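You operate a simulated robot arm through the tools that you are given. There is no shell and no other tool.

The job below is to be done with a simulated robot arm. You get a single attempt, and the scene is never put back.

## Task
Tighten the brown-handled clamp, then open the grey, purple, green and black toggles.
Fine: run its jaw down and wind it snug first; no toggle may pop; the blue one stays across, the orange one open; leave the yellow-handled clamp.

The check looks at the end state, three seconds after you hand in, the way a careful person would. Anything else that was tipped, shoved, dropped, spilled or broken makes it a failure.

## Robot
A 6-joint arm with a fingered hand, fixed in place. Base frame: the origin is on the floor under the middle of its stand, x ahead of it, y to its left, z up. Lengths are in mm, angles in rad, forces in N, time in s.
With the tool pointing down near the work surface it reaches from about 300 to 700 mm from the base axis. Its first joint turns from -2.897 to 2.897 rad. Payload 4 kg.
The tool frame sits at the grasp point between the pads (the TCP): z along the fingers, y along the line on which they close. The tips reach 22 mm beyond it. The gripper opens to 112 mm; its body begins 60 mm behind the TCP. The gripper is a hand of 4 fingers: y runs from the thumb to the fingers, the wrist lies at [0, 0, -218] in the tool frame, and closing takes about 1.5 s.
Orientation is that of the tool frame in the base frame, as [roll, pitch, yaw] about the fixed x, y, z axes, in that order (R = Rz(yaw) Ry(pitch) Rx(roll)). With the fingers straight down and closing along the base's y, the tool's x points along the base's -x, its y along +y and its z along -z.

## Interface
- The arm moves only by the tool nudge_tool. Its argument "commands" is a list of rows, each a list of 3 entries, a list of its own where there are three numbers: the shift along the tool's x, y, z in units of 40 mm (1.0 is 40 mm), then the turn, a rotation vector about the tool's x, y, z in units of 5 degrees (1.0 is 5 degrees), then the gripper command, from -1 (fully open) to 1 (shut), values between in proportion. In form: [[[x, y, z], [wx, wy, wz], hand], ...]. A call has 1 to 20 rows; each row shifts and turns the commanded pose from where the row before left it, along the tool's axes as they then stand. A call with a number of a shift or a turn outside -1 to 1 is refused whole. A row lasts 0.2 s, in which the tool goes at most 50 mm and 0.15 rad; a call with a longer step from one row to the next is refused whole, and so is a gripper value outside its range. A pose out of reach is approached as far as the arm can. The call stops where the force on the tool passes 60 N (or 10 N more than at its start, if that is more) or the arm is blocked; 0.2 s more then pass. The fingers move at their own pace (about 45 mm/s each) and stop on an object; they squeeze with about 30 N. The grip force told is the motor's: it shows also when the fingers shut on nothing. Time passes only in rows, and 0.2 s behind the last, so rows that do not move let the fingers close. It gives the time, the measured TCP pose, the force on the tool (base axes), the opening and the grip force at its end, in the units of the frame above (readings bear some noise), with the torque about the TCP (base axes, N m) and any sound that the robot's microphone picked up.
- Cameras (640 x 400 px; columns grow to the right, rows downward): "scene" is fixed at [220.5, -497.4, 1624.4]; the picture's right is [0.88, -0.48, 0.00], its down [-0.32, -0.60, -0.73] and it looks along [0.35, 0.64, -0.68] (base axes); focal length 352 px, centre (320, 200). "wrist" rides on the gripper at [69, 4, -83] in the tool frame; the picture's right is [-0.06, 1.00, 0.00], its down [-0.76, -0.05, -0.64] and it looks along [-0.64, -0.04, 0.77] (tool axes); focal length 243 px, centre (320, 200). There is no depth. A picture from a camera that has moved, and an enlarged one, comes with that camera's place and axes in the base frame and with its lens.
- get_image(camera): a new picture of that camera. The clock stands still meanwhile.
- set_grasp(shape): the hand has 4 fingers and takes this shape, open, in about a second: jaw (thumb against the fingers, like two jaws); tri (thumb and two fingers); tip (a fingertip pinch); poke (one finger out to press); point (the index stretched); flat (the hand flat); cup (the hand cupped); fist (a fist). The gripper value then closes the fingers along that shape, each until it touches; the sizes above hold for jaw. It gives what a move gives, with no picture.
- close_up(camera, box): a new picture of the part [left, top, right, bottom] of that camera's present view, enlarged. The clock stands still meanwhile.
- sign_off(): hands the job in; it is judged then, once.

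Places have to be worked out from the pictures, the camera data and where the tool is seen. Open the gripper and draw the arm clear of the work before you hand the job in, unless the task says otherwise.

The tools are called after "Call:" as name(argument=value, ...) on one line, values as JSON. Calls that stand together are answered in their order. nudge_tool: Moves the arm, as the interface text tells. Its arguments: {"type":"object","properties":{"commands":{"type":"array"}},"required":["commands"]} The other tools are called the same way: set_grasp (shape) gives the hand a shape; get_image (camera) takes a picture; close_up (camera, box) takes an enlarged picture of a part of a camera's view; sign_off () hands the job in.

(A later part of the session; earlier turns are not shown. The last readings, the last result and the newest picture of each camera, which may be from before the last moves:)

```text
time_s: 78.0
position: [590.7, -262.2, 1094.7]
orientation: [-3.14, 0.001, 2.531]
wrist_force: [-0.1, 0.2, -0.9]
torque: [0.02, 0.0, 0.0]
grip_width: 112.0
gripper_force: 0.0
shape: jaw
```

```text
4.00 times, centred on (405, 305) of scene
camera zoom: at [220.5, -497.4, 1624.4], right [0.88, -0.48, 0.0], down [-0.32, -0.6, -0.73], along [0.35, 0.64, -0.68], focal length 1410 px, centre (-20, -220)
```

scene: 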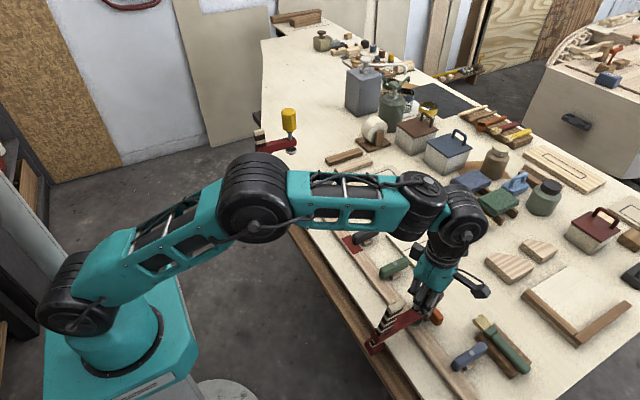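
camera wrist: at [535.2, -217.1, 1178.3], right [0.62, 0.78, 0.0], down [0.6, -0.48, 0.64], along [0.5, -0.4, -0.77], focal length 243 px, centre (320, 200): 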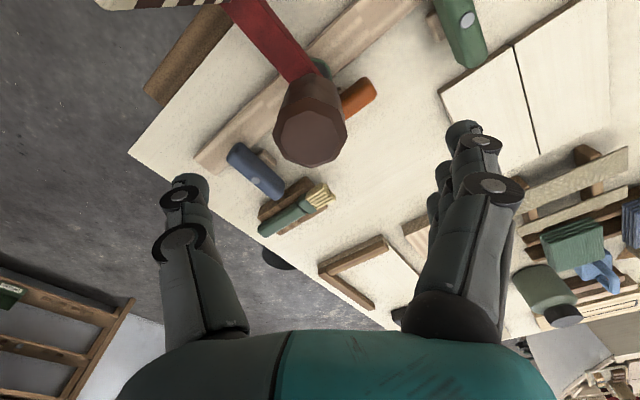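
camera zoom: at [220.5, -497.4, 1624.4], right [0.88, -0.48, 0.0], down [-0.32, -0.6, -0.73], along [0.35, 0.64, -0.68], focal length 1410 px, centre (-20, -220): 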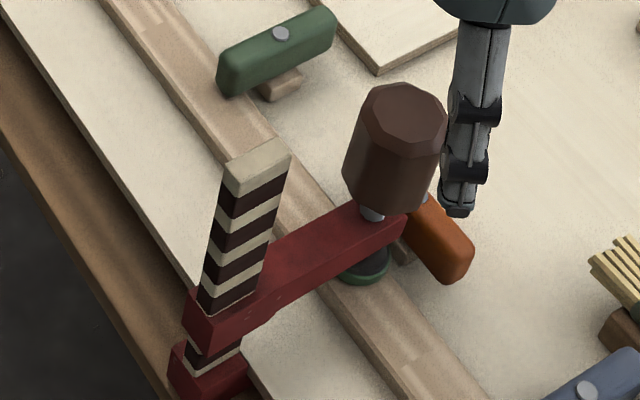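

The ring is still green. I'll position over the handle (579,-261), descend and regrip as before.

Call:
nudge_tool(commands=[[[0.219, -0.363, 0], [0, 0, 0], -1], [[0, 0, 0], [0, 0, 0], -1], [[0, 0, 0.5], [0, 0, 0], -1], [[0, 0, 0.5], [0, 0, 0], -1], [[0, 0, 0.5], [0, 0, 0], -1], [[0, 0, 0.4], [0, 0, 0], -1], [[0, 0, 0], [0, 0, 0], 1], [[0, 0, 0], [0, 0, 0], 1], [[0, 0, 0], [0, 0, 0], 1], [[0, 0, 0], [0, 0, 0], 1], [[0, 0, 0], [0, 0, 0], 1], [[0, 0, 0], [0, 0, 0], 1], [[0, 0, 0], [0, 0, 0], 1], [[0, 0, 0], [0, 0, 0], 1]])

Call:
get_image(camera="wrist")

Call:
close_up(camera="scene", box=[365, 255, 445, 355])

```text
time_s: 81.0
position: [574.0, -269.4, 1019.5]
orientation: [-3.138, 0.002, 2.53]
wrist_force: [0.9, -0.2, -0.4]
torque: [0.01, -0.06, 0.0]
grip_width: 29.6
gripper_force: 29.6
shape: jaw
```

```text
taken
camera wrist: at [519.8, -224.0, 1102.3], right [0.62, 0.78, 0.0], down [0.6, -0.48, 0.64], along [0.5, -0.4, -0.77], focal length 243 px, centre (320, 200)
```

wrist: 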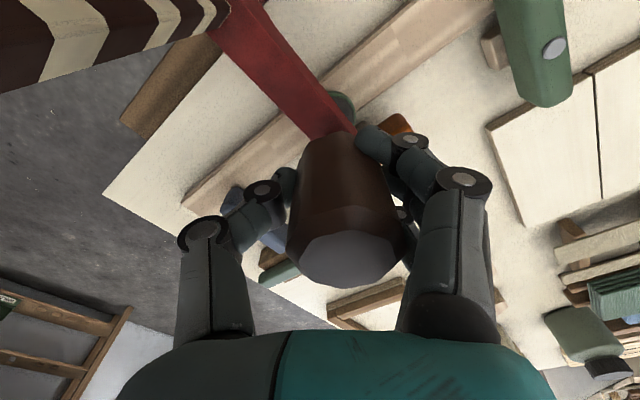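

```text
4.00 times, centred on (405, 305) of scene
camera zoom: at [220.5, -497.4, 1624.4], right [0.88, -0.48, 0.0], down [-0.32, -0.6, -0.73], along [0.35, 0.64, -0.68], focal length 1410 px, centre (-20, -220)
```

zoom: 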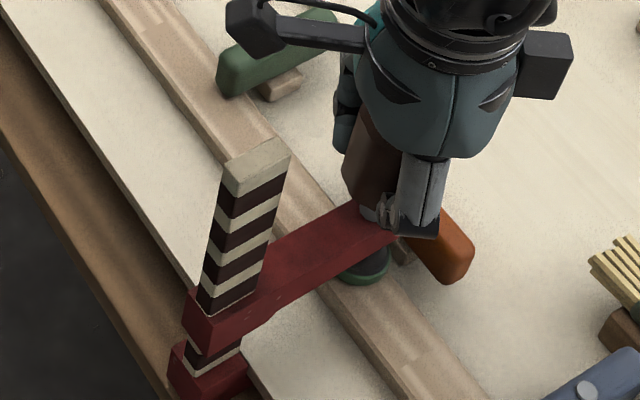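

The clamp stayed firm during gripping. I'll wind 50° and watch torque and forces.

Call:
nudge_tool(commands=[[[0.022, 0.001, 0], [0, 0, 1], 1], [[0.022, 0.001, 0], [0, 0, 1], 1], [[0.022, 0.001, 0], [0, 0, 1], 1], [[0.022, 0.001, 0], [0, 0, 1], 1], [[0.022, 0.001, 0], [0, 0, 1], 1], [[0.022, 0.001, 0], [0, 0, 1], 1], [[0.022, 0.001, 0], [0, 0, 1], 1], [[0.022, 0.001, 0], [0, 0, 1], 1], [[0.022, 0.001, 0], [0, 0, 1], 1], [[0.022, 0.001, 0], [0, 0, 1], 1], [[0, 0, 0], [0, 0, 0], 1]])

Call:
get_image(camera="wrist")

Call:
close_up(camera="scene", box=[365, 255, 445, 355])

```text
time_s: 83.4
position: [568.5, -262.6, 1019.4]
orientation: [-3.141, 0.001, 1.656]
wrist_force: [3.9, -4.9, -3.3]
torque: [-0.09, -0.07, -0.01]
grip_width: 29.1
gripper_force: 29.7
shape: jaw
```

```text
taken
camera wrist: at [568.0, -190.6, 1101.9], right [1.0, 0.02, 0.0], down [0.02, -0.77, 0.64], along [0.01, -0.64, -0.77], focal length 243 px, centre (320, 200)
```

wrist: 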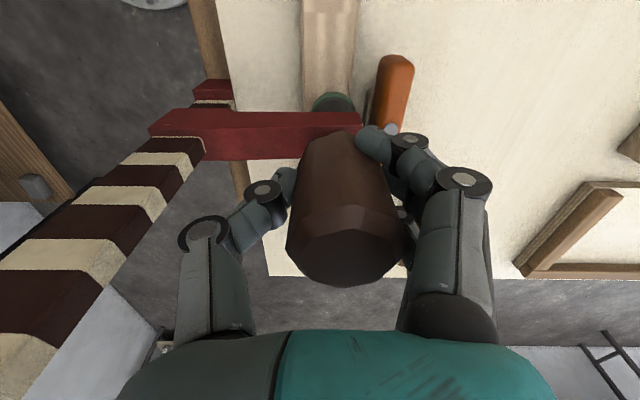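

```text
4.00 times, centred on (405, 305) of scene
camera zoom: at [220.5, -497.4, 1624.4], right [0.88, -0.48, 0.0], down [-0.32, -0.6, -0.73], along [0.35, 0.64, -0.68], focal length 1410 px, centre (-20, -220)
```

zoom: 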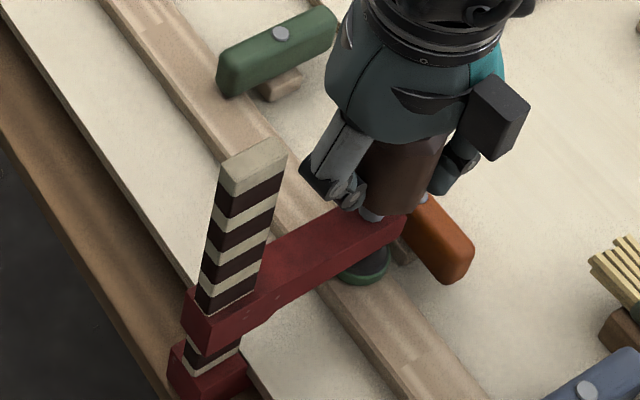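

I can't tell if the handle still turns or the fingers slip, so I'll zoom on the octagon top before and after a small 20° turn to compare.

Call:
close_up(camera="wrist", box=[270, 180, 430, 300])

Call:
nudge_tool(commands=[[[0.022, 0.001, 0], [0, 0, 1], 1], [[0.022, 0.001, 0], [0, 0, 1], 1], [[0.022, 0.001, 0], [0, 0, 1], 1], [[0.022, 0.001, 0], [0, 0, 1], 1]])

Call:
close_up(camera="wrist", box=[270, 180, 430, 300])

```text
3.33 times, centred on (350, 240) of wrist
camera zoom: at [568.0, -190.6, 1101.9], right [1.0, 0.02, 0.0], down [0.02, -0.77, 0.64], along [0.01, -0.64, -0.77], focal length 809 px, centre (220, 67)
```

zoom: 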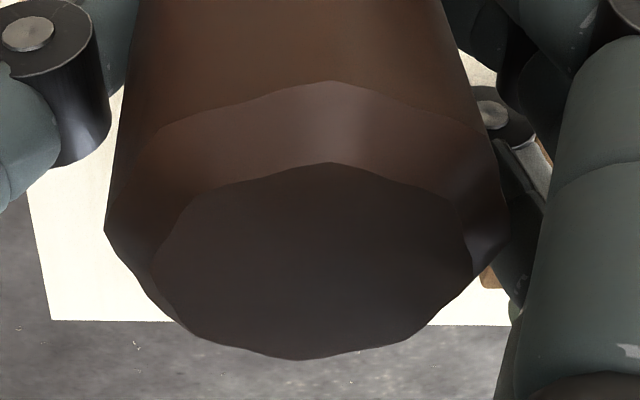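

```text
time_s: 84.4
position: [568.8, -259.0, 1019.2]
orientation: [-3.141, 0.002, 1.307]
wrist_force: [3.6, -5.6, -7.7]
torque: [-0.08, -0.07, 0.05]
grip_width: 29.2
gripper_force: 29.2
shape: jaw
```

```text
3.33 times, centred on (350, 240) of wrist
camera zoom: at [592.1, -190.9, 1101.9], right [0.95, -0.32, 0.0], down [-0.25, -0.73, 0.64], along [-0.21, -0.61, -0.77], focal length 809 px, centre (220, 67)
```

zoom: 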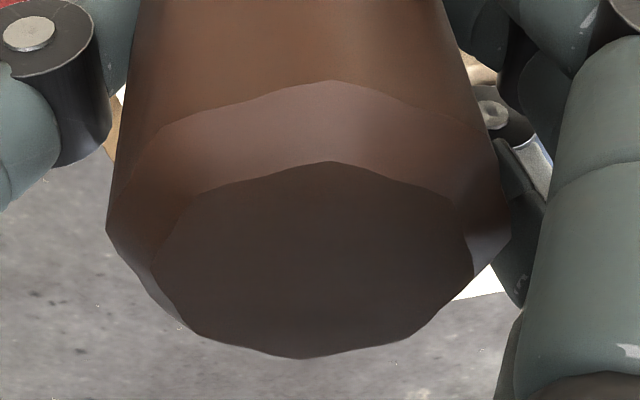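

The octagon looks identical, so the handle is turning with the hand and pulling it down (-7.7 N). I'll follow 1 mm down and wind another 50°.

Call:
nudge_tool(commands=[[[0.022, 0.001, 0.025], [0, 0, 1], 1], [[0.022, 0.001, 0.002], [0, 0, 1], 1], [[0.022, 0.001, 0.002], [0, 0, 1], 1], [[0.022, 0.001, 0.002], [0, 0, 1], 1], [[0.022, 0.001, 0.002], [0, 0, 1], 1], [[0.022, 0.001, 0.002], [0, 0, 1], 1], [[0.022, 0.001, 0.002], [0, 0, 1], 1], [[0.022, 0.001, 0.002], [0, 0, 1], 1], [[0.022, 0.001, 0.002], [0, 0, 1], 1], [[0.022, 0.001, 0.002], [0, 0, 1], 1]])

Call:
close_up(camera="wrist", box=[270, 180, 430, 300])

Call:
close_up(camera="scene", box=[365, 255, 445, 355])

```text
time_s: 86.6
position: [575.2, -252.5, 1016.8]
orientation: [3.139, 0.0, 0.433]
wrist_force: [2.0, -7.7, 0.8]
torque: [-0.2, -0.07, 0.01]
grip_width: 29.3
gripper_force: 29.8
shape: jaw
```

```text
3.33 times, centred on (350, 240) of wrist
camera zoom: at [639.7, -224.6, 1100.6], right [0.36, -0.93, 0.0], down [-0.71, -0.28, 0.64], along [-0.6, -0.23, -0.77], focal length 809 px, centre (220, 67)
```

zoom: 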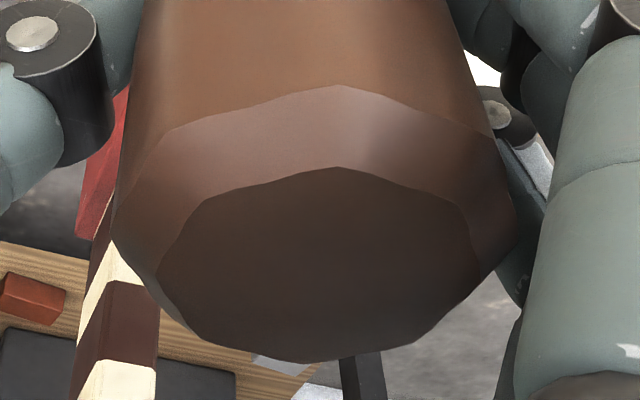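

```text
4.00 times, centred on (405, 305) of scene
camera zoom: at [220.5, -497.4, 1624.4], right [0.88, -0.48, 0.0], down [-0.32, -0.6, -0.73], along [0.35, 0.64, -0.68], focal length 1410 px, centre (-20, -220)
```

zoom: 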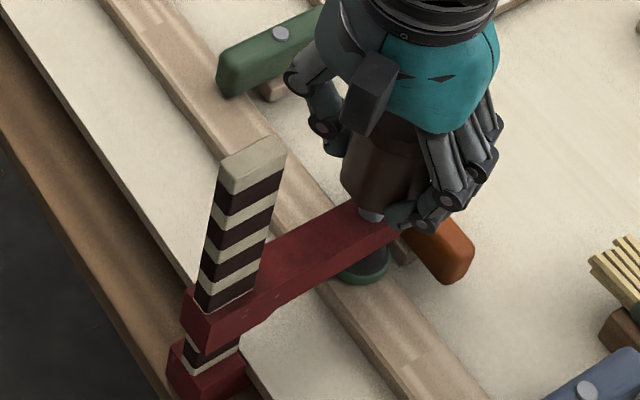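

The handle still turns smoothly with the hand and the ring is green. I'll add a final 50° for margin, then check the ring.

Call:
nudge_tool(commands=[[[0.022, 0.001, 0.002], [0, 0, 1], 1], [[0.022, 0.001, 0.002], [0, 0, 1], 1], [[0.022, 0.001, 0.002], [0, 0, 1], 1], [[0.022, 0.001, 0.002], [0, 0, 1], 1], [[0.022, 0.001, 0.002], [0, 0, 1], 1], [[0.022, 0.001, 0.002], [0, 0, 1], 1], [[0.022, 0.001, 0.002], [0, 0, 1], 1], [[0.022, 0.001, 0.002], [0, 0, 1], 1], [[0.022, 0.001, 0.002], [0, 0, 1], 1], [[0.022, 0.001, 0.002], [0, 0, 1], 1]])

Call:
close_up(camera="wrist", box=[270, 60, 430, 300])

Call:
close_up(camera="scene", box=[365, 255, 445, 355])

```text
time_s: 88.8
position: [583.9, -251.9, 1016.6]
orientation: [3.138, -0.003, -0.438]
wrist_force: [0.4, -7.5, 4.1]
torque: [-0.28, 0.04, 0.09]
grip_width: 29.1
gripper_force: 29.4
shape: jaw
```

```text
1.67 times, centred on (350, 180) of wrist
camera zoom: at [644.4, -282.6, 1099.6], right [-0.48, -0.88, 0.0], down [-0.67, 0.37, 0.64], along [-0.56, 0.31, -0.77], focal length 404 px, centre (270, 233)
```

zoom: 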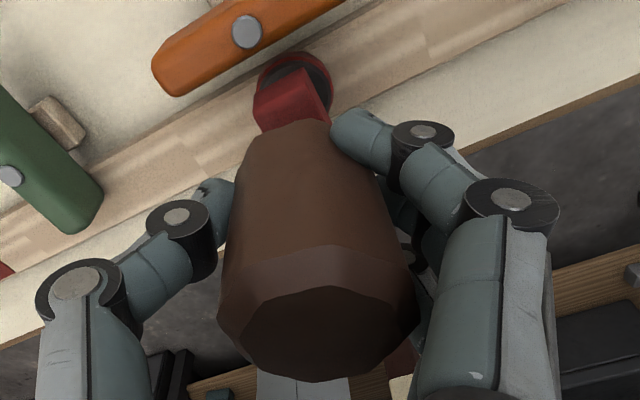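

```text
4.00 times, centred on (405, 305) of scene
camera zoom: at [220.5, -497.4, 1624.4], right [0.88, -0.48, 0.0], down [-0.32, -0.6, -0.73], along [0.35, 0.64, -0.68], focal length 1410 px, centre (-20, -220)
```

zoom: 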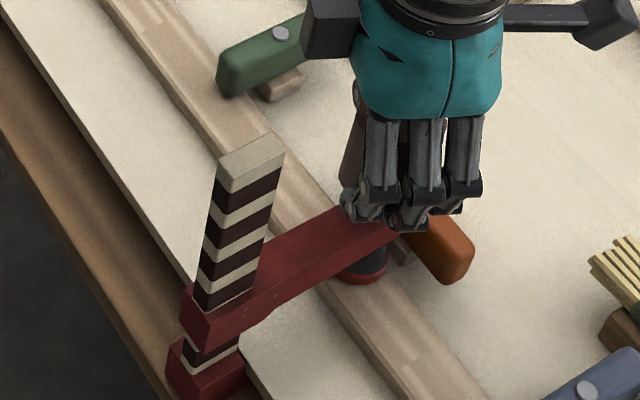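

The ring has turned red, which reads as over-tight, so I'll back off counter-clockwise by 60° and look for green again.

Call:
nudge_tool(commands=[[[-0.022, 0.001, -0.002], [0, 0, -1], 1], [[-0.022, 0.001, -0.002], [0, 0, -1], 1], [[-0.022, 0.001, -0.002], [0, 0, -1], 1], [[-0.022, 0.001, -0.002], [0, 0, -1], 1], [[-0.022, 0.001, -0.002], [0, 0, -1], 1], [[-0.022, 0.001, -0.002], [0, 0, -1], 1], [[-0.022, 0.001, -0.002], [0, 0, -1], 1], [[-0.022, 0.001, -0.002], [0, 0, -1], 1], [[-0.022, 0.001, -0.002], [0, 0, -1], 1], [[-0.022, 0.001, -0.002], [0, 0, -1], 1], [[-0.022, 0.001, -0.002], [0, 0, -1], 1], [[-0.022, 0.001, -0.002], [0, 0, -1], 1]])

Call:
close_up(camera="wrist", box=[270, 60, 430, 300])

Call:
close_up(camera="scene", box=[365, 255, 445, 355])

```text
time_s: 91.4
position: [572.9, -252.4, 1017.3]
orientation: [3.14, 0.0, 0.613]
wrist_force: [2.0, -7.4, 0.6]
torque: [-0.27, -0.09, -0.02]
grip_width: 29.0
gripper_force: 29.7
shape: jaw
```

```text
1.67 times, centred on (350, 180) of wrist
camera zoom: at [632.4, -213.4, 1100.5], right [0.52, -0.85, 0.0], down [-0.65, -0.4, 0.64], along [-0.55, -0.34, -0.77], focal length 404 px, centre (270, 233)
```

zoom: 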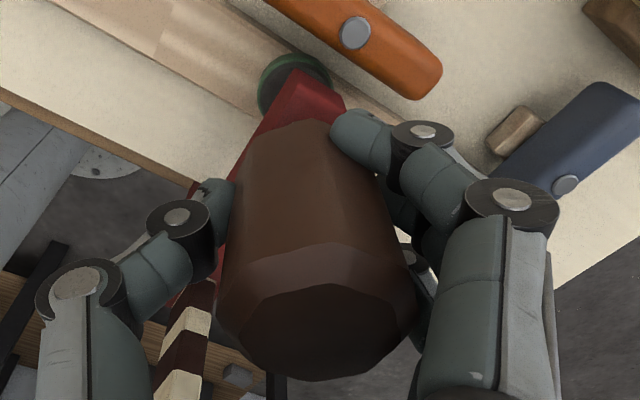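

```text
4.00 times, centred on (405, 305) of scene
camera zoom: at [220.5, -497.4, 1624.4], right [0.88, -0.48, 0.0], down [-0.32, -0.6, -0.73], along [0.35, 0.64, -0.68], focal length 1410 px, centre (-20, -220)
```

zoom: 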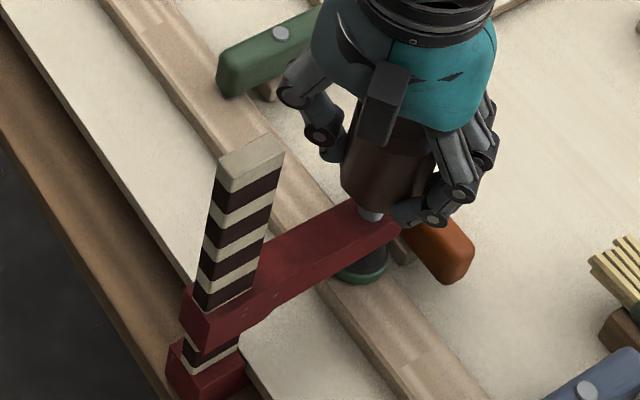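

Green again. I'll back off another 30° to sit well inside the green range, then release and check.

Call:
nudge_tool(commands=[[[-0.022, 0.001, -0.002], [0, 0, -1], 1], [[-0.022, 0.001, -0.002], [0, 0, -1], 1], [[-0.022, 0.001, -0.002], [0, 0, -1], 1], [[-0.022, 0.001, -0.002], [0, 0, -1], 1], [[-0.022, 0.001, -0.002], [0, 0, -1], 1], [[-0.022, 0.001, -0.002], [0, 0, -1], 1], [[0, 0, 0], [0, 0, 0], 1], [[0, 0, 0], [0, 0, 0], -0.4], [[0, 0, 0], [0, 0, 0], -0.4], [[0, 0, 0], [0, 0, 0], -0.4], [[0, 0, 0], [0, 0, 0], -0.4], [[0, 0, 0], [0, 0, 0], -0.4], [[0, 0, -0.4], [0, 0, 0], -0.4], [[0, 0, -0.5], [0, 0, 0], -0.4], [[0, 0, -0.6], [0, 0, 0], -0.4], [[0, 0, -0.6], [0, 0, 0], -0.4], [[0, 0, 0], [0, 0, 0], -0.4]])

Call:
close_up(camera="scene", box=[365, 255, 445, 355])

Call:
get_image(camera="wrist")

```text
time_s: 95.0
position: [569.8, -254.9, 1101.8]
orientation: [3.139, 0.002, 1.135]
wrist_force: [-0.9, -0.2, -0.4]
torque: [0.03, -0.02, -0.02]
grip_width: 78.1
gripper_force: 0.1
shape: jaw
```

```text
4.00 times, centred on (405, 305) of scene
camera zoom: at [220.5, -497.4, 1624.4], right [0.88, -0.48, 0.0], down [-0.32, -0.6, -0.73], along [0.35, 0.64, -0.68], focal length 1410 px, centre (-20, -220)
```

zoom: 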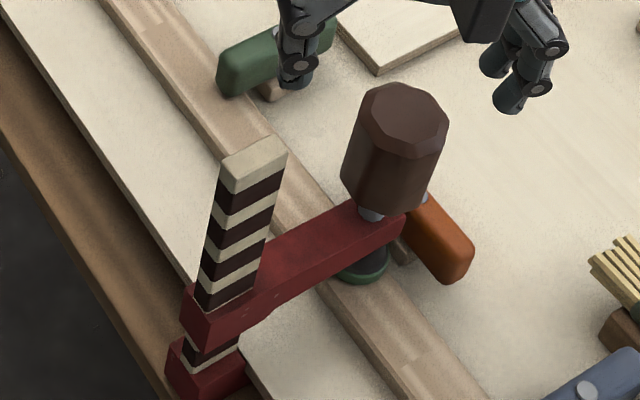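

```text
taken
camera wrist: at [602.7, -192.1, 1185.2], right [0.88, -0.48, 0.0], down [-0.37, -0.67, 0.64], along [-0.31, -0.56, -0.77], focal length 243 px, centre (320, 200)
```

wrist: 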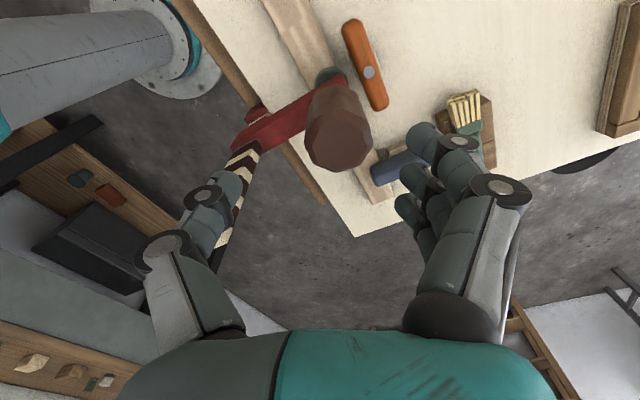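

The ring is green with the hand off and the clamp stands straight. Next come the toggles: I'll turn the wrist back to neutral above the clamp, then travel towards the grey toggle.

Call:
nudge_tool(commands=[[[0, 0, 0], [0, 0, -1], -0.4], [[0, 0, 0], [0, 0, -1], -0.4], [[0, 0, 0], [0, 0, -1], -0.4], [[0, 0, 0], [0, 0, -1], -0.4], [[0, 0, 0], [0, 0, -1], -0.4], [[0, 0, 0], [0, 0, -1], -0.4], [[0, 0, 0], [0, 0, -1], -0.4], [[0, 0, 0], [0, 0, -1], -0.4], [[0, 0, 0], [0, 0, -1], -0.4], [[0, 0, 0], [0, 0, -1], -0.4], [[0, 0, 0], [0, 0, -1], -0.4], [[0, 0, 0], [0, 0, -1], -0.4], [[0, 0, 0], [0, 0, -1], -0.4], [[0, 0, 0], [0, 0, -1], -0.4], [[0, 0, 0], [0, 0, -1], -0.4], [[0, 0, 0], [0, 0, -1], -0.4], [[0, 0, 0], [0, 0, -1], -0.4], [[0, 0, 0], [0, 0, -1], -0.4], [[0, 0, 0], [0, 0, -1], -0.4], [[0, 0, 0], [0, 0, -1], -0.4]])

Call:
nudge_tool(commands=[[[0, 0, 0], [0, 0, -1], -0.4], [[0, 0, 0], [0, 0, -1], -0.4], [[0, 0, 0], [0, 0, -1], -0.4], [[0.7, 0.5, 0], [0, 0, 0], -0.4], [[0.7, 0.8, 0], [0, 0, 0], -0.4], [[0, 1, 0], [0, 0, 0], -0.4], [[0, 1, 0], [0, 0, 0], -0.4], [[0, 1, 0], [0, 0, 0], -0.4], [[0, 1, 0], [0, 0, 0], -0.4], [[0, 1, 0], [0, 0, 0], -0.4], [[0, 1, 0], [0, 0, 0], -0.4], [[0, 1, 0], [0, 0, 0], -0.4], [[0, 1, 0], [0, 0, 0], -0.4], [[0, 1, 0], [0, 0, 0], -0.4], [[0, 0.8, 0], [0, 0, 0], -0.4], [[0, 0, 0], [0, 0, 0], -0.4]])

Call:
get_image(camera="wrist")

Call:
get_image(camera="scene")

```text
time_s: 99.2
position: [569.2, -255.7, 1101.4]
orientation: [-3.14, 0.001, 2.883]
wrist_force: [0.1, -0.3, -0.2]
torque: [0.02, 0.02, -0.02]
grip_width: 78.0
gripper_force: 0.0
shape: jaw
```

```text
time_s: 102.6
position: [512.4, 189.5, 1100.9]
orientation: [-3.14, 0.0, -3.142]
wrist_force: [0.6, 0.6, -0.3]
torque: [0.0, 0.0, 0.02]
grip_width: 78.0
gripper_force: 0.1
shape: jaw
```

```text
taken
camera wrist: at [444.4, 195.8, 1184.7], right [0.06, 1.0, 0.0], down [0.76, -0.05, 0.64], along [0.64, -0.04, -0.77], focal length 243 px, centre (320, 200)
```

wrist: 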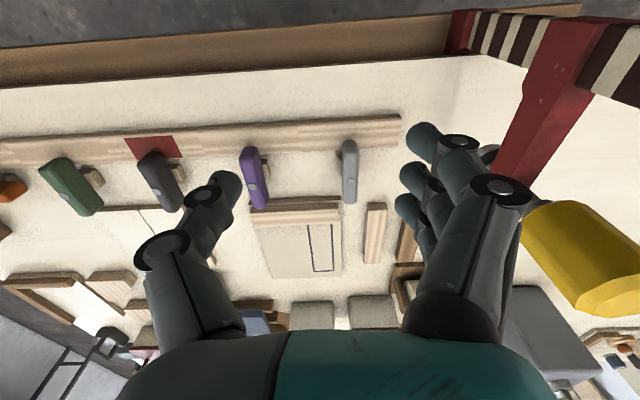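

```text
taken
```

scene: 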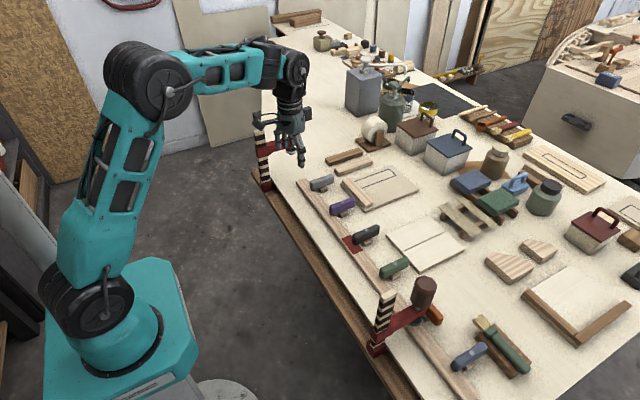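

The wrist is neutral and the grey and purple toggles are in view. I'll zoom in to locate grey's pivot and height precisely.

Call:
close_up(camera="wrist", box=[220, 110, 420, 235])

Call:
close_up(camera="scene", box=[290, 150, 390, 230])

```text
3.20 times, centred on (320, 172) of wrist
camera zoom: at [444.4, 195.8, 1184.7], right [0.06, 1.0, 0.0], down [0.76, -0.05, 0.64], along [0.64, -0.04, -0.77], focal length 776 px, centre (320, 288)
```

zoom: 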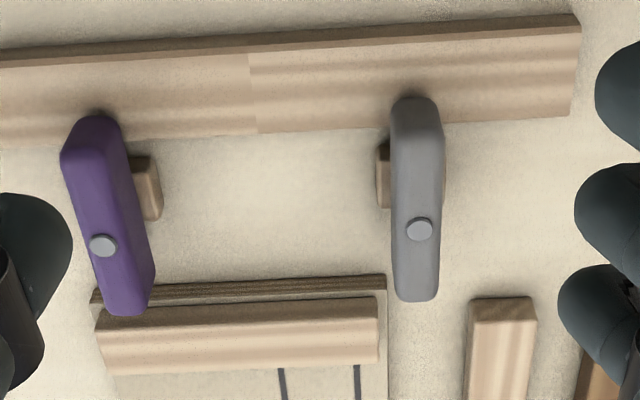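

```text
5.00 times, centred on (340, 190) of scene
camera zoom: at [220.5, -497.4, 1624.4], right [0.88, -0.48, 0.0], down [-0.32, -0.6, -0.73], along [0.35, 0.64, -0.68], focal length 1762 px, centre (220, 250)
```

zoom: 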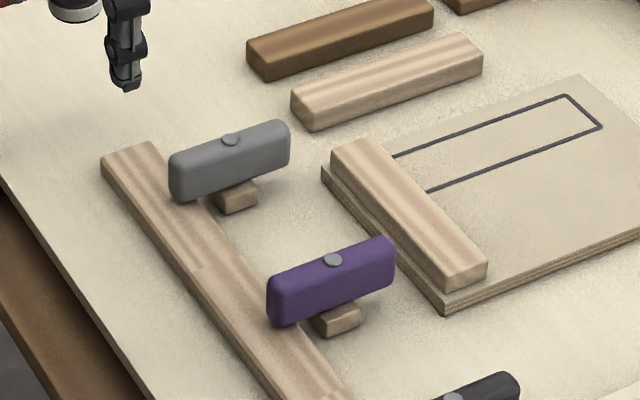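

The bolts resolve to about (620.5, 223) for grey and (620, 100) for purple, tops near z≈942, with 123 mm spacing; so black should be at y≈-23 and green at y≈-146. I'll move above grey at z≈1000 for a finer look.

Call:
nudge_tool(commands=[[[-0.675, 0.154, 0.4], [0, 0, 0], -0.4], [[-0.675, 0.154, 0.6], [0, 0, 0], -0.4], [[-0.675, 0.154, 0.75], [0, 0, 0], -0.4], [[-0.675, 0.154, 0.75], [0, 0, 0], -0.4], [[0, 0, 0], [0, 0, 0], -0.4]])

Call:
get_image(camera="wrist")

Call:
close_up(camera="scene", box=[260, 100, 380, 230])

```text
time_s: 103.8
position: [621.3, 212.9, 1001.9]
orientation: [-3.14, 0.001, -3.141]
wrist_force: [-0.1, 0.6, 0.5]
torque: [-0.01, -0.01, -0.02]
grip_width: 78.3
gripper_force: 0.1
shape: jaw
```

```text
taken
camera wrist: at [552.3, 219.6, 1085.2], right [0.06, 1.0, 0.0], down [0.76, -0.05, 0.64], along [0.64, -0.04, -0.77], focal length 243 px, centre (320, 200)
```

wrist: 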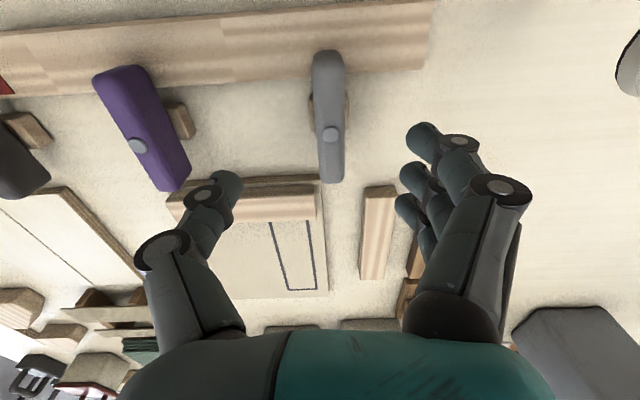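

```text
3.08 times, centred on (320, 165) of scene
camera zoom: at [220.5, -497.4, 1624.4], right [0.88, -0.48, 0.0], down [-0.32, -0.6, -0.73], along [0.35, 0.64, -0.68], focal length 1084 px, centre (320, 308)
```

zoom: 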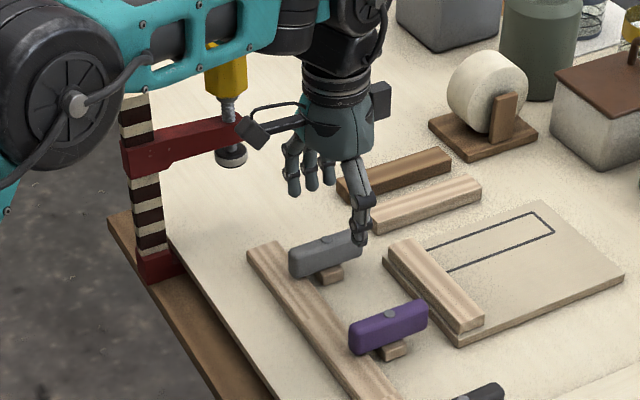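

Two wrist views put grey's bolt at about (618,222.5,945), so the toggle body is roughly z 916–941. I'll lower to TCP z≈941 with the toggle at the natural grip centre and look before closing.

Call:
nudge_tool(commands=[[[0, 0, 0.5], [0, 0, 0], -0.4], [[0, 0, 0.5], [0, 0, 0], -0.4], [[0, 0, 0.3], [0, 0, 0], -0.4], [[0, 0, 0.22], [0, 0, 0], -0.4], [[0, 0, 0], [0, 0, 0], -0.4]])

Call:
get_image(camera="wrist")

Call:
close_up(camera="scene", box=[280, 130, 380, 230])

```text
time_s: 105.0
position: [621.7, 213.8, 940.1]
orientation: [-3.14, 0.001, 3.141]
wrist_force: [-1.2, -0.5, 0.2]
torque: [-0.02, 0.0, 0.01]
grip_width: 77.8
gripper_force: 0.0
shape: jaw
```

```text
taken
camera wrist: at [552.3, 219.8, 1023.5], right [0.06, 1.0, 0.0], down [0.77, -0.05, 0.64], along [0.64, -0.04, -0.77], focal length 243 px, centre (320, 200)
```

wrist: 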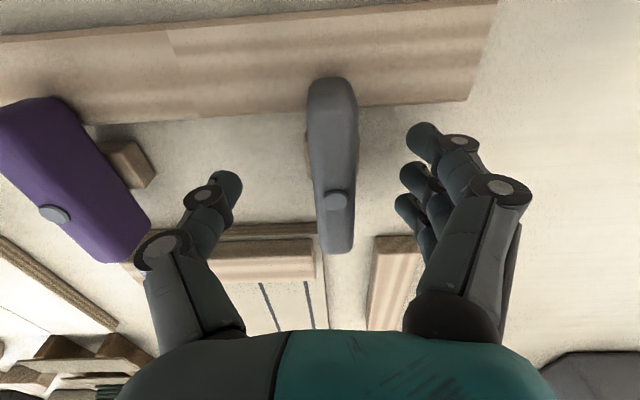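

```text
4.00 times, centred on (330, 180) of scene
camera zoom: at [220.5, -497.4, 1624.4], right [0.88, -0.48, 0.0], down [-0.32, -0.6, -0.73], along [0.35, 0.64, -0.68], focal length 1410 px, centre (280, 280)
```

zoom: 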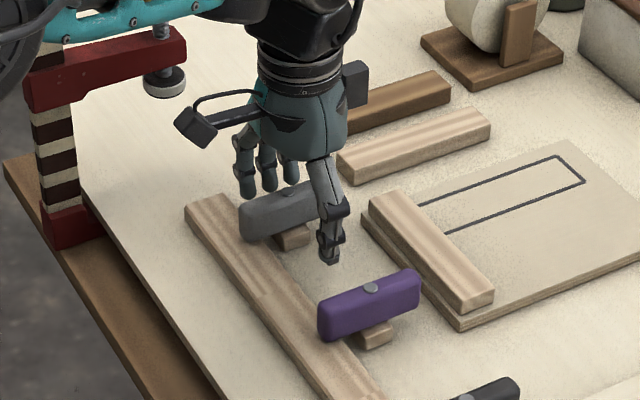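

The fingers straddle grey with clearance on both sides. I'll close in stages, watching the side force.

Call:
nudge_tool(commands=[[[0, 0, 0], [0, 0, 0], 0.3], [[0, 0, 0], [0, 0, 0], 0.3], [[0, 0, 0], [0, 0, 0], 0.3], [[0, 0, 0], [0, 0, 0], 0.3]])

Call:
get_image(camera="wrist")

Call:
close_up(camera="scene", box=[280, 130, 380, 230])

```text
time_s: 106.0
position: [621.9, 213.0, 941.9]
orientation: [3.142, -0.001, -3.141]
wrist_force: [-0.1, 0.0, -0.2]
torque: [0.04, 0.01, 0.05]
grip_width: 39.7
gripper_force: 0.1
shape: jaw
```

```text
taken
camera wrist: at [552.4, 219.8, 1023.8], right [0.06, 1.0, 0.0], down [0.76, -0.05, 0.64], along [0.64, -0.04, -0.77], focal length 243 px, centre (320, 200)
```

wrist: 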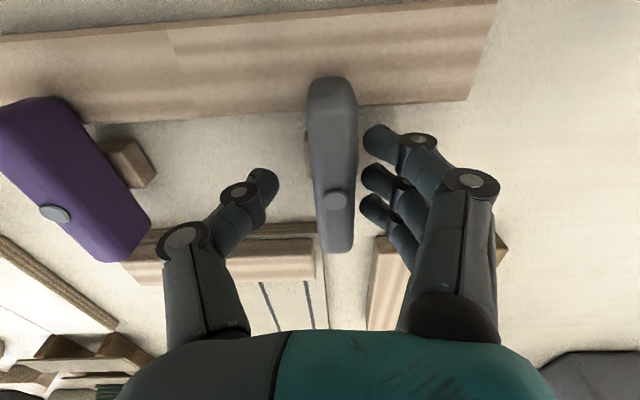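

```text
4.00 times, centred on (330, 180) of scene
camera zoom: at [220.5, -497.4, 1624.4], right [0.88, -0.48, 0.0], down [-0.32, -0.6, -0.73], along [0.35, 0.64, -0.68], focal length 1410 px, centre (280, 280)
```

zoom: 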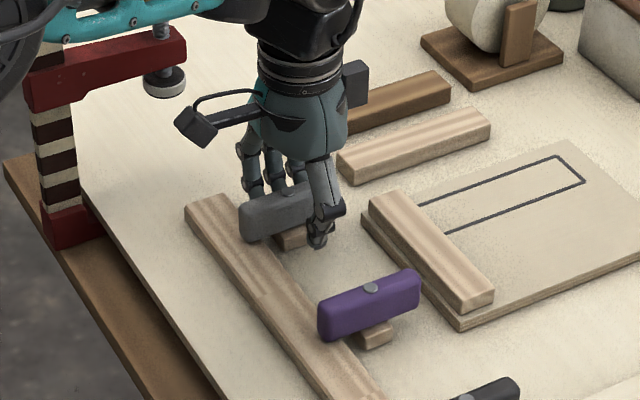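

The fingers are nearer the toggle than the thumb, so I'll shift the hand 5 mm in +y to centre it, then close fully.

Call:
nudge_tool(commands=[[[0, 0.125, 0], [0, 0, 0], 0.3], [[0, 0, 0], [0, 0, 0], 0.5], [[0, 0, 0], [0, 0, 0], 0.6], [[0, 0, 0], [0, 0, 0], 0.8], [[0, 0, 0], [0, 0, 0], 1], [[0, 0, 0], [0, 0, 0], 1]])

Call:
get_image(camera="wrist")

Call:
close_up(camera="scene", box=[280, 130, 380, 230])

```text
time_s: 107.4
position: [622.1, 218.1, 940.6]
orientation: [-3.138, 0.0, 3.141]
wrist_force: [0.2, 2.2, -1.7]
torque: [0.06, -0.02, 0.03]
grip_width: 13.0
gripper_force: 29.9
shape: jaw
```

```text
taken
camera wrist: at [552.3, 225.1, 1023.8], right [0.06, 1.0, 0.0], down [0.77, -0.05, 0.64], along [0.64, -0.04, -0.77], focal length 243 px, centre (320, 200)
```

wrist: 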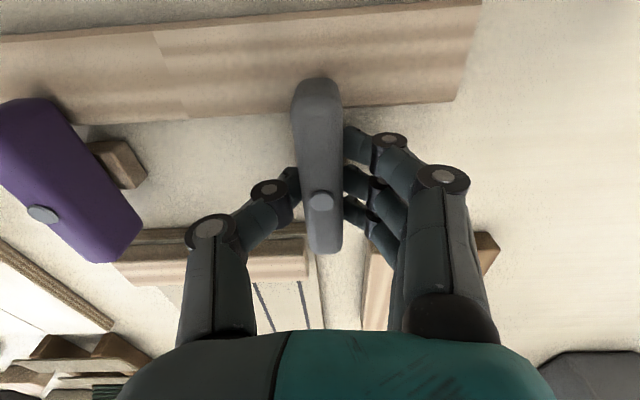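

```text
4.00 times, centred on (330, 180) of scene
camera zoom: at [220.5, -497.4, 1624.4], right [0.88, -0.48, 0.0], down [-0.32, -0.6, -0.73], along [0.35, 0.64, -0.68], focal length 1410 px, centre (280, 280)
```

zoom: 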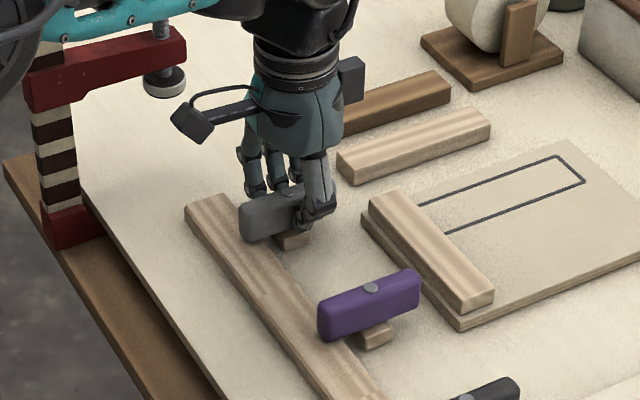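

Grey is gripped with almost no side force, and its pivot is at tool (+4.3,+3.3). I'll turn it clockwise about that pivot in 30° steps, watching the forces.

Call:
nudge_tool(commands=[[[0.0076, -0.0091, 0], [0, 0, 1], 1], [[0.0076, -0.0091, 0], [0, 0, 1], 1], [[0.0076, -0.0091, 0], [0, 0, 1], 1], [[0.0076, -0.0091, 0], [0, 0, 1], 1], [[0.0076, -0.0091, 0], [0, 0, 1], 1], [[0.0076, -0.0091, 0], [0, 0, 1], 1]])

Call:
get_image(camera="wrist")

Call:
close_up(camera="scene", box=[280, 130, 380, 230])

```text
time_s: 108.8
position: [619.3, 215.8, 940.8]
orientation: [3.141, 0.003, 2.616]
wrist_force: [7.9, -0.5, -2.6]
torque: [0.05, -0.12, 0.03]
grip_width: 12.6
gripper_force: 29.4
shape: jaw
```

```text
taken
camera wrist: at [562.1, 256.9, 1023.7], right [0.56, 0.83, 0.0], down [0.64, -0.43, 0.64], along [0.53, -0.36, -0.77], focal length 243 px, centre (320, 200)
```

wrist: 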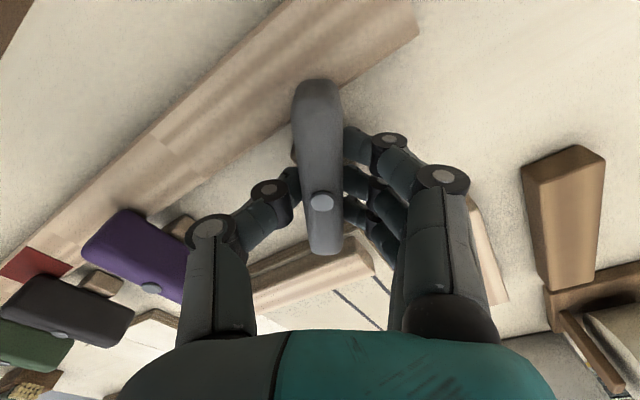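

```text
4.00 times, centred on (330, 180) of scene
camera zoom: at [220.5, -497.4, 1624.4], right [0.88, -0.48, 0.0], down [-0.32, -0.6, -0.73], along [0.35, 0.64, -0.68], focal length 1410 px, centre (280, 280)
```

zoom: 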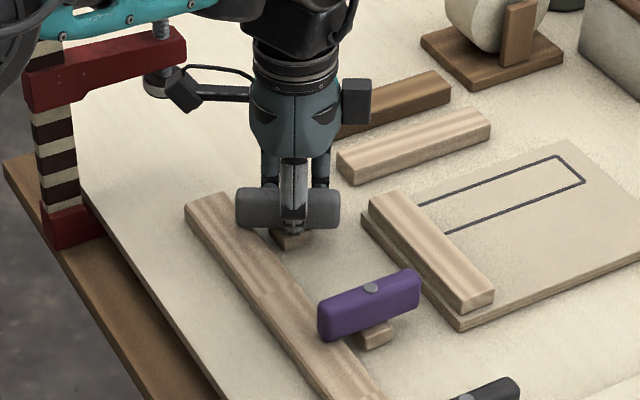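

Grey follows the hand smoothly (about 8 N sideways). I'll continue another 35° with a slight easing in +x.

Call:
nudge_tool(commands=[[[-0.012, 0.003, 0], [0, 0, 1], 1], [[0.0076, -0.0091, 0], [0, 0, 1], 1], [[0.0076, -0.0091, 0], [0, 0, 1], 1], [[0.0076, -0.0091, 0], [0, 0, 1], 1], [[0.0076, -0.0091, 0], [0, 0, 1], 1], [[0.0076, -0.0091, 0], [0, 0, 1], 1], [[0.0076, -0.0091, 0], [0, 0, 1], 1]])

Call:
get_image(camera="wrist")

Call:
close_up(camera="scene", box=[280, 130, 380, 230])

```text
time_s: 110.4
position: [617.4, 214.7, 940.9]
orientation: [3.141, 0.003, 2.005]
wrist_force: [3.7, -12.2, -1.4]
torque: [-0.15, -0.1, 0.02]
grip_width: 12.9
gripper_force: 29.8
shape: jaw
```

```text
taken
camera wrist: at [592.2, 281.9, 1023.7], right [0.93, 0.36, 0.0], down [0.28, -0.71, 0.64], along [0.23, -0.6, -0.77], focal length 243 px, centre (320, 200)
```

wrist: 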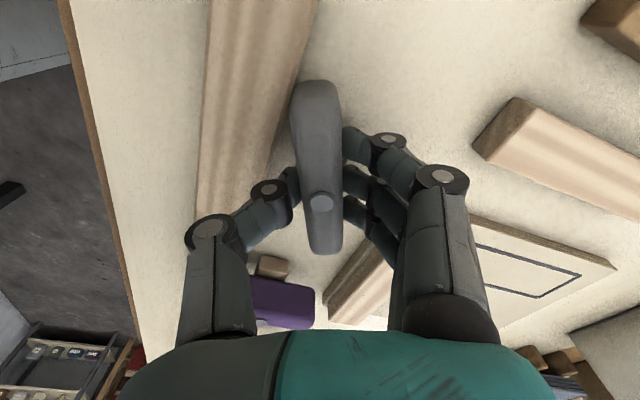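

```text
4.00 times, centred on (330, 180) of scene
camera zoom: at [220.5, -497.4, 1624.4], right [0.88, -0.48, 0.0], down [-0.32, -0.6, -0.73], along [0.35, 0.64, -0.68], focal length 1410 px, centre (280, 280)
```

zoom: 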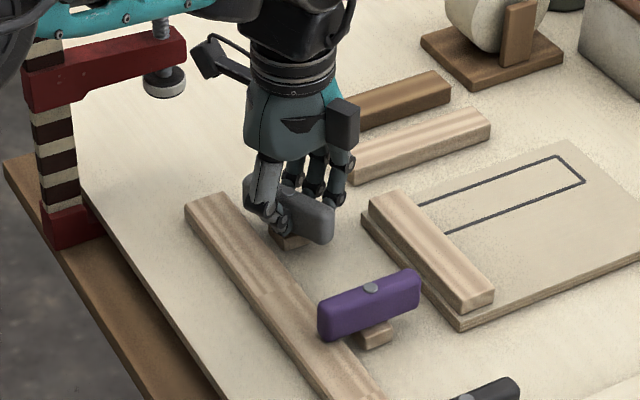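

Grey is at about 65°; there's -12 N in y, so I'll ease 2 mm that way and complete the last 25°.

Call:
nudge_tool(commands=[[[-0.037, -0.03, 0], [0, 0, 1], 1], [[0.0076, -0.0091, 0], [0, 0, 1], 1], [[0.0076, -0.0091, 0], [0, 0, 1], 1], [[0.0076, -0.0091, 0], [0, 0, 1], 1], [[0.0076, -0.0091, 0], [0, 0, 1], 1]])

Call:
get_image(camera="wrist")

Call:
close_up(camera="scene", box=[280, 130, 380, 230])

```text
time_s: 111.6
position: [614.6, 214.3, 941.6]
orientation: [-3.14, 0.0, 1.569]
wrist_force: [4.4, -2.7, -1.4]
torque: [-0.05, -0.09, 0.02]
grip_width: 12.6
gripper_force: 29.9
shape: jaw
```

```text
taken
camera wrist: at [619.4, 286.0, 1023.6], right [1.0, -0.07, 0.0], down [-0.05, -0.76, 0.64], along [-0.04, -0.64, -0.77], focal length 243 px, centre (320, 200)
```

wrist: 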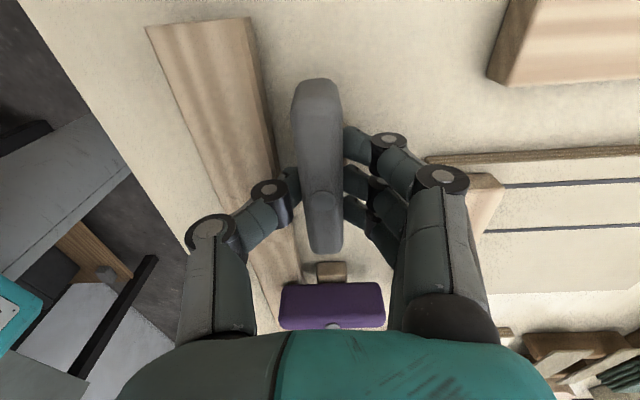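

```text
4.00 times, centred on (330, 180) of scene
camera zoom: at [220.5, -497.4, 1624.4], right [0.88, -0.48, 0.0], down [-0.32, -0.6, -0.73], along [0.35, 0.64, -0.68], focal length 1410 px, centre (280, 280)
```

zoom: 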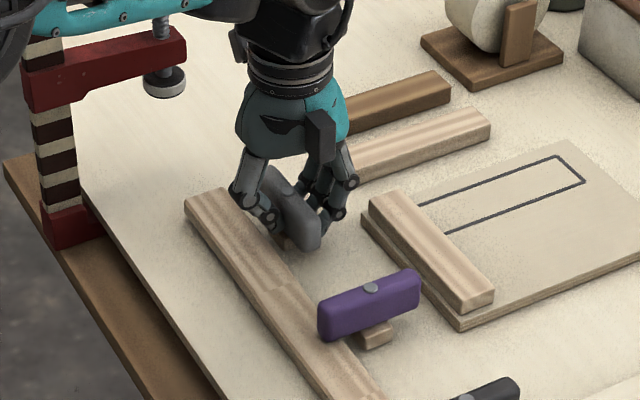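

Grey is turned about 90° and parallel to the batten. I don't see the bolt head in this picture, so I'll zoom in to check.

Call:
close_up(camera="wrist", box=[250, 60, 410, 260])

Call:
close_up(camera="scene", box=[325, 160, 375, 205])

```text
2.00 times, centred on (330, 160) of wrist
camera zoom: at [619.4, 286.0, 1023.6], right [1.0, -0.07, 0.0], down [-0.05, -0.76, 0.64], along [-0.04, -0.64, -0.77], focal length 485 px, centre (300, 280)
```

zoom: 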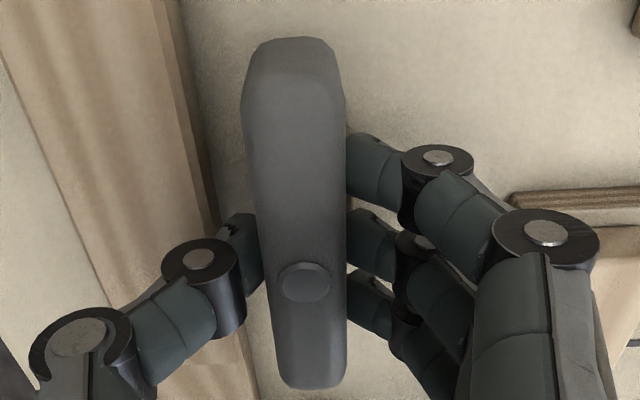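

```text
8.89 times, centred on (350, 182) of scene
camera zoom: at [220.5, -497.4, 1624.4], right [0.88, -0.48, 0.0], down [-0.32, -0.6, -0.73], along [0.35, 0.64, -0.68], focal length 3132 px, centre (53, 356)
```

zoom: 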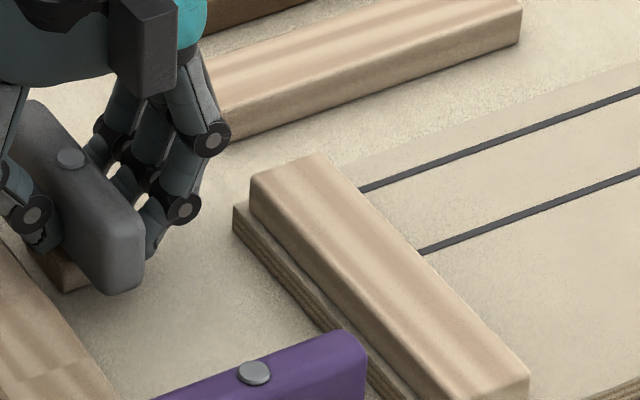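

The bolt is there, just shaded, and grey lies along the batten. I'll open, rise straight up and check that grey stays.

Call:
nudge_tool(commands=[[[0, 0, 0], [0, 0, 0], 0.4], [[0, 0, 0], [0, 0, 0], 0.1], [[0, 0, 0], [0, 0, 0], -0.3], [[0, 0, 0], [0, 0, 0], -0.3], [[0, 0, 0], [0, 0, 0], -0.3], [[0, 0, -0.5], [0, 0, 0], -0.3], [[0, 0, -0.7], [0, 0, 0], -0.3], [[0, 0, -0.5], [0, 0, 0], -0.3], [[0, 0, 0], [0, 0, -1], -0.3], [[0, 0, 0], [0, 0, -1], -0.3], [[0, 0, 0], [0, 0, -1], -0.3], [[0, 0, 0], [0, 0, -1], -0.3], [[0, 0, 0], [0, 0, -1], -0.3], [[0, 0, 0], [0, 0, -1], -0.3], [[0, 0, 0], [0, 0, -1], -0.3], [[0, 0, 0], [0, 0, -1], -0.3], [[0, 0, 0], [0, 0, -1], -0.3], [[0, 0, 0], [0, 0, -1], -0.3]])

Call:
nudge_tool(commands=[[[0, 0, 0], [0, 0, -1], -0.3], [[0, 0, 0], [0, 0, -1], -0.3], [[0, 0, 0], [0, 0, -1], -0.3], [[0, 0, 0], [0, 0, -1], -0.3], [[0, 0, 0], [0, 0, -1], -0.3], [[0, 0, 0], [0, 0, -1], -0.3], [[0, 0, 0], [0, 0, -1], -0.3], [[0, 0, 0], [0, 0, -1], -0.3], [[0, 0, 0], [0, 0, 0], -0.3]])

Call:
get_image(camera="wrist")

Call:
close_up(camera="scene", box=[280, 130, 460, 350])

```text
time_s: 115.4
position: [612.8, 214.3, 1007.9]
orientation: [-3.14, 0.002, 2.445]
wrist_force: [1.3, -0.2, 0.7]
torque: [0.02, -0.02, 0.0]
grip_width: 72.6
gripper_force: 0.1
shape: jaw
```

```text
time_s: 117.4
position: [614.3, 215.0, 1008.1]
orientation: [-3.14, 0.0, -3.139]
wrist_force: [-0.3, 0.3, 0.0]
torque: [0.01, -0.01, 0.01]
grip_width: 72.4
gripper_force: 0.2
shape: jaw
```

```text
taken
camera wrist: at [545.3, 221.0, 1091.9], right [0.06, 1.0, 0.0], down [0.76, -0.05, 0.64], along [0.64, -0.04, -0.77], focal length 243 px, centre (320, 200)
```

wrist: 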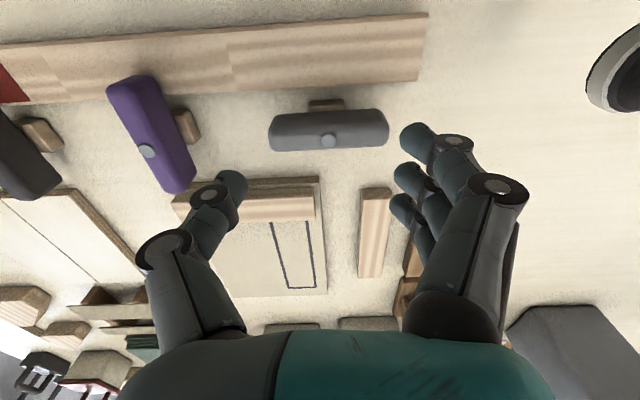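

```text
1.82 times, centred on (370, 240) of scene
camera zoom: at [220.5, -497.4, 1624.4], right [0.88, -0.48, 0.0], down [-0.32, -0.6, -0.73], along [0.35, 0.64, -0.68], focal length 641 px, centre (229, 127)
```

zoom: 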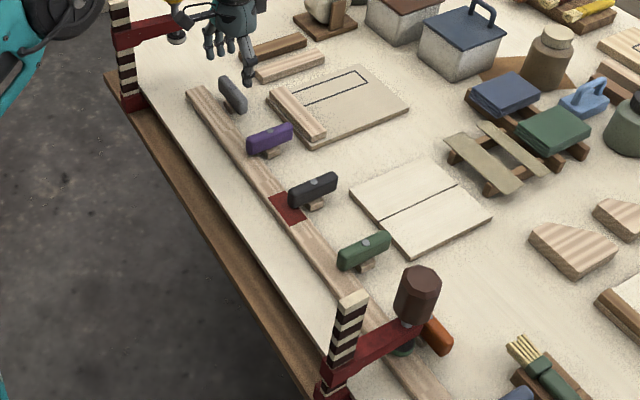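

Grey stays open and the clamp ring is still green. Purple's bolt is at about (618,100), so I'll move over it with the same offsets that worked for grey and descend.

Call:
nudge_tool(commands=[[[-0.1, -0.98, 0], [0, 0, 0], -0.3], [[-0.09, -0.98, 0], [0, 0, 0], -0.3], [[0, -0.98, 0], [0, 0, 0], -0.3], [[0, 0, 0], [0, 0, 0], -0.3], [[0, 0, 0.5], [0, 0, 0], -0.3], [[0, 0, 0.5], [0, 0, 0], -0.3], [[0, 0, 0.4], [0, 0, 0], -0.3], [[0, 0, 0.28], [0, 0, 0], -0.3], [[0, 0, 0], [0, 0, 0], 0.2], [[0, 0, 0], [0, 0, 0], 0.2], [[0, 0, 0], [0, 0, 0], 0.2]])

Call:
get_image(camera="wrist")

Call:
close_up(camera="scene", box=[290, 150, 390, 250])

```text
time_s: 119.8
position: [623.5, 96.6, 940.8]
orientation: [-3.138, 0.0, -3.14]
wrist_force: [0.0, -0.2, 0.0]
torque: [-0.01, -0.02, 0.0]
grip_width: 45.3
gripper_force: 0.1
shape: jaw
```

```text
taken
camera wrist: at [553.1, 104.0, 1024.2], right [0.06, 1.0, 0.0], down [0.77, -0.05, 0.64], along [0.64, -0.04, -0.77], focal length 243 px, centre (320, 200)
```

wrist: 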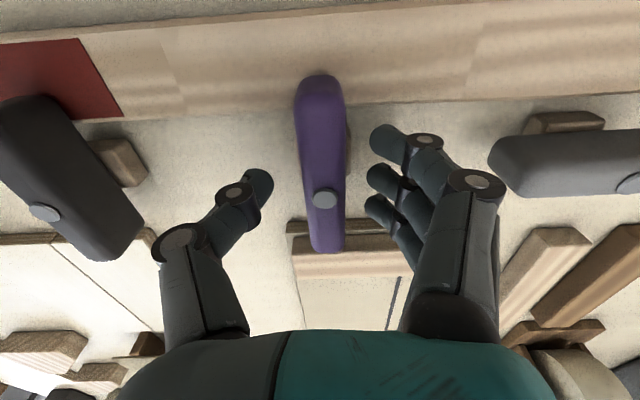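

```text
4.00 times, centred on (340, 200) of scene
camera zoom: at [220.5, -497.4, 1624.4], right [0.88, -0.48, 0.0], down [-0.32, -0.6, -0.73], along [0.35, 0.64, -0.68], focal length 1410 px, centre (240, 200)
```

zoom: 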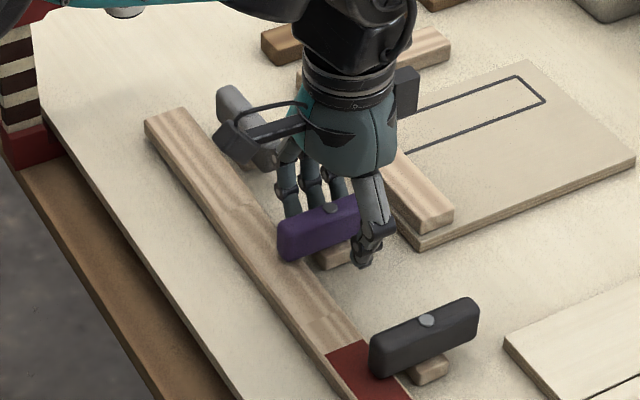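

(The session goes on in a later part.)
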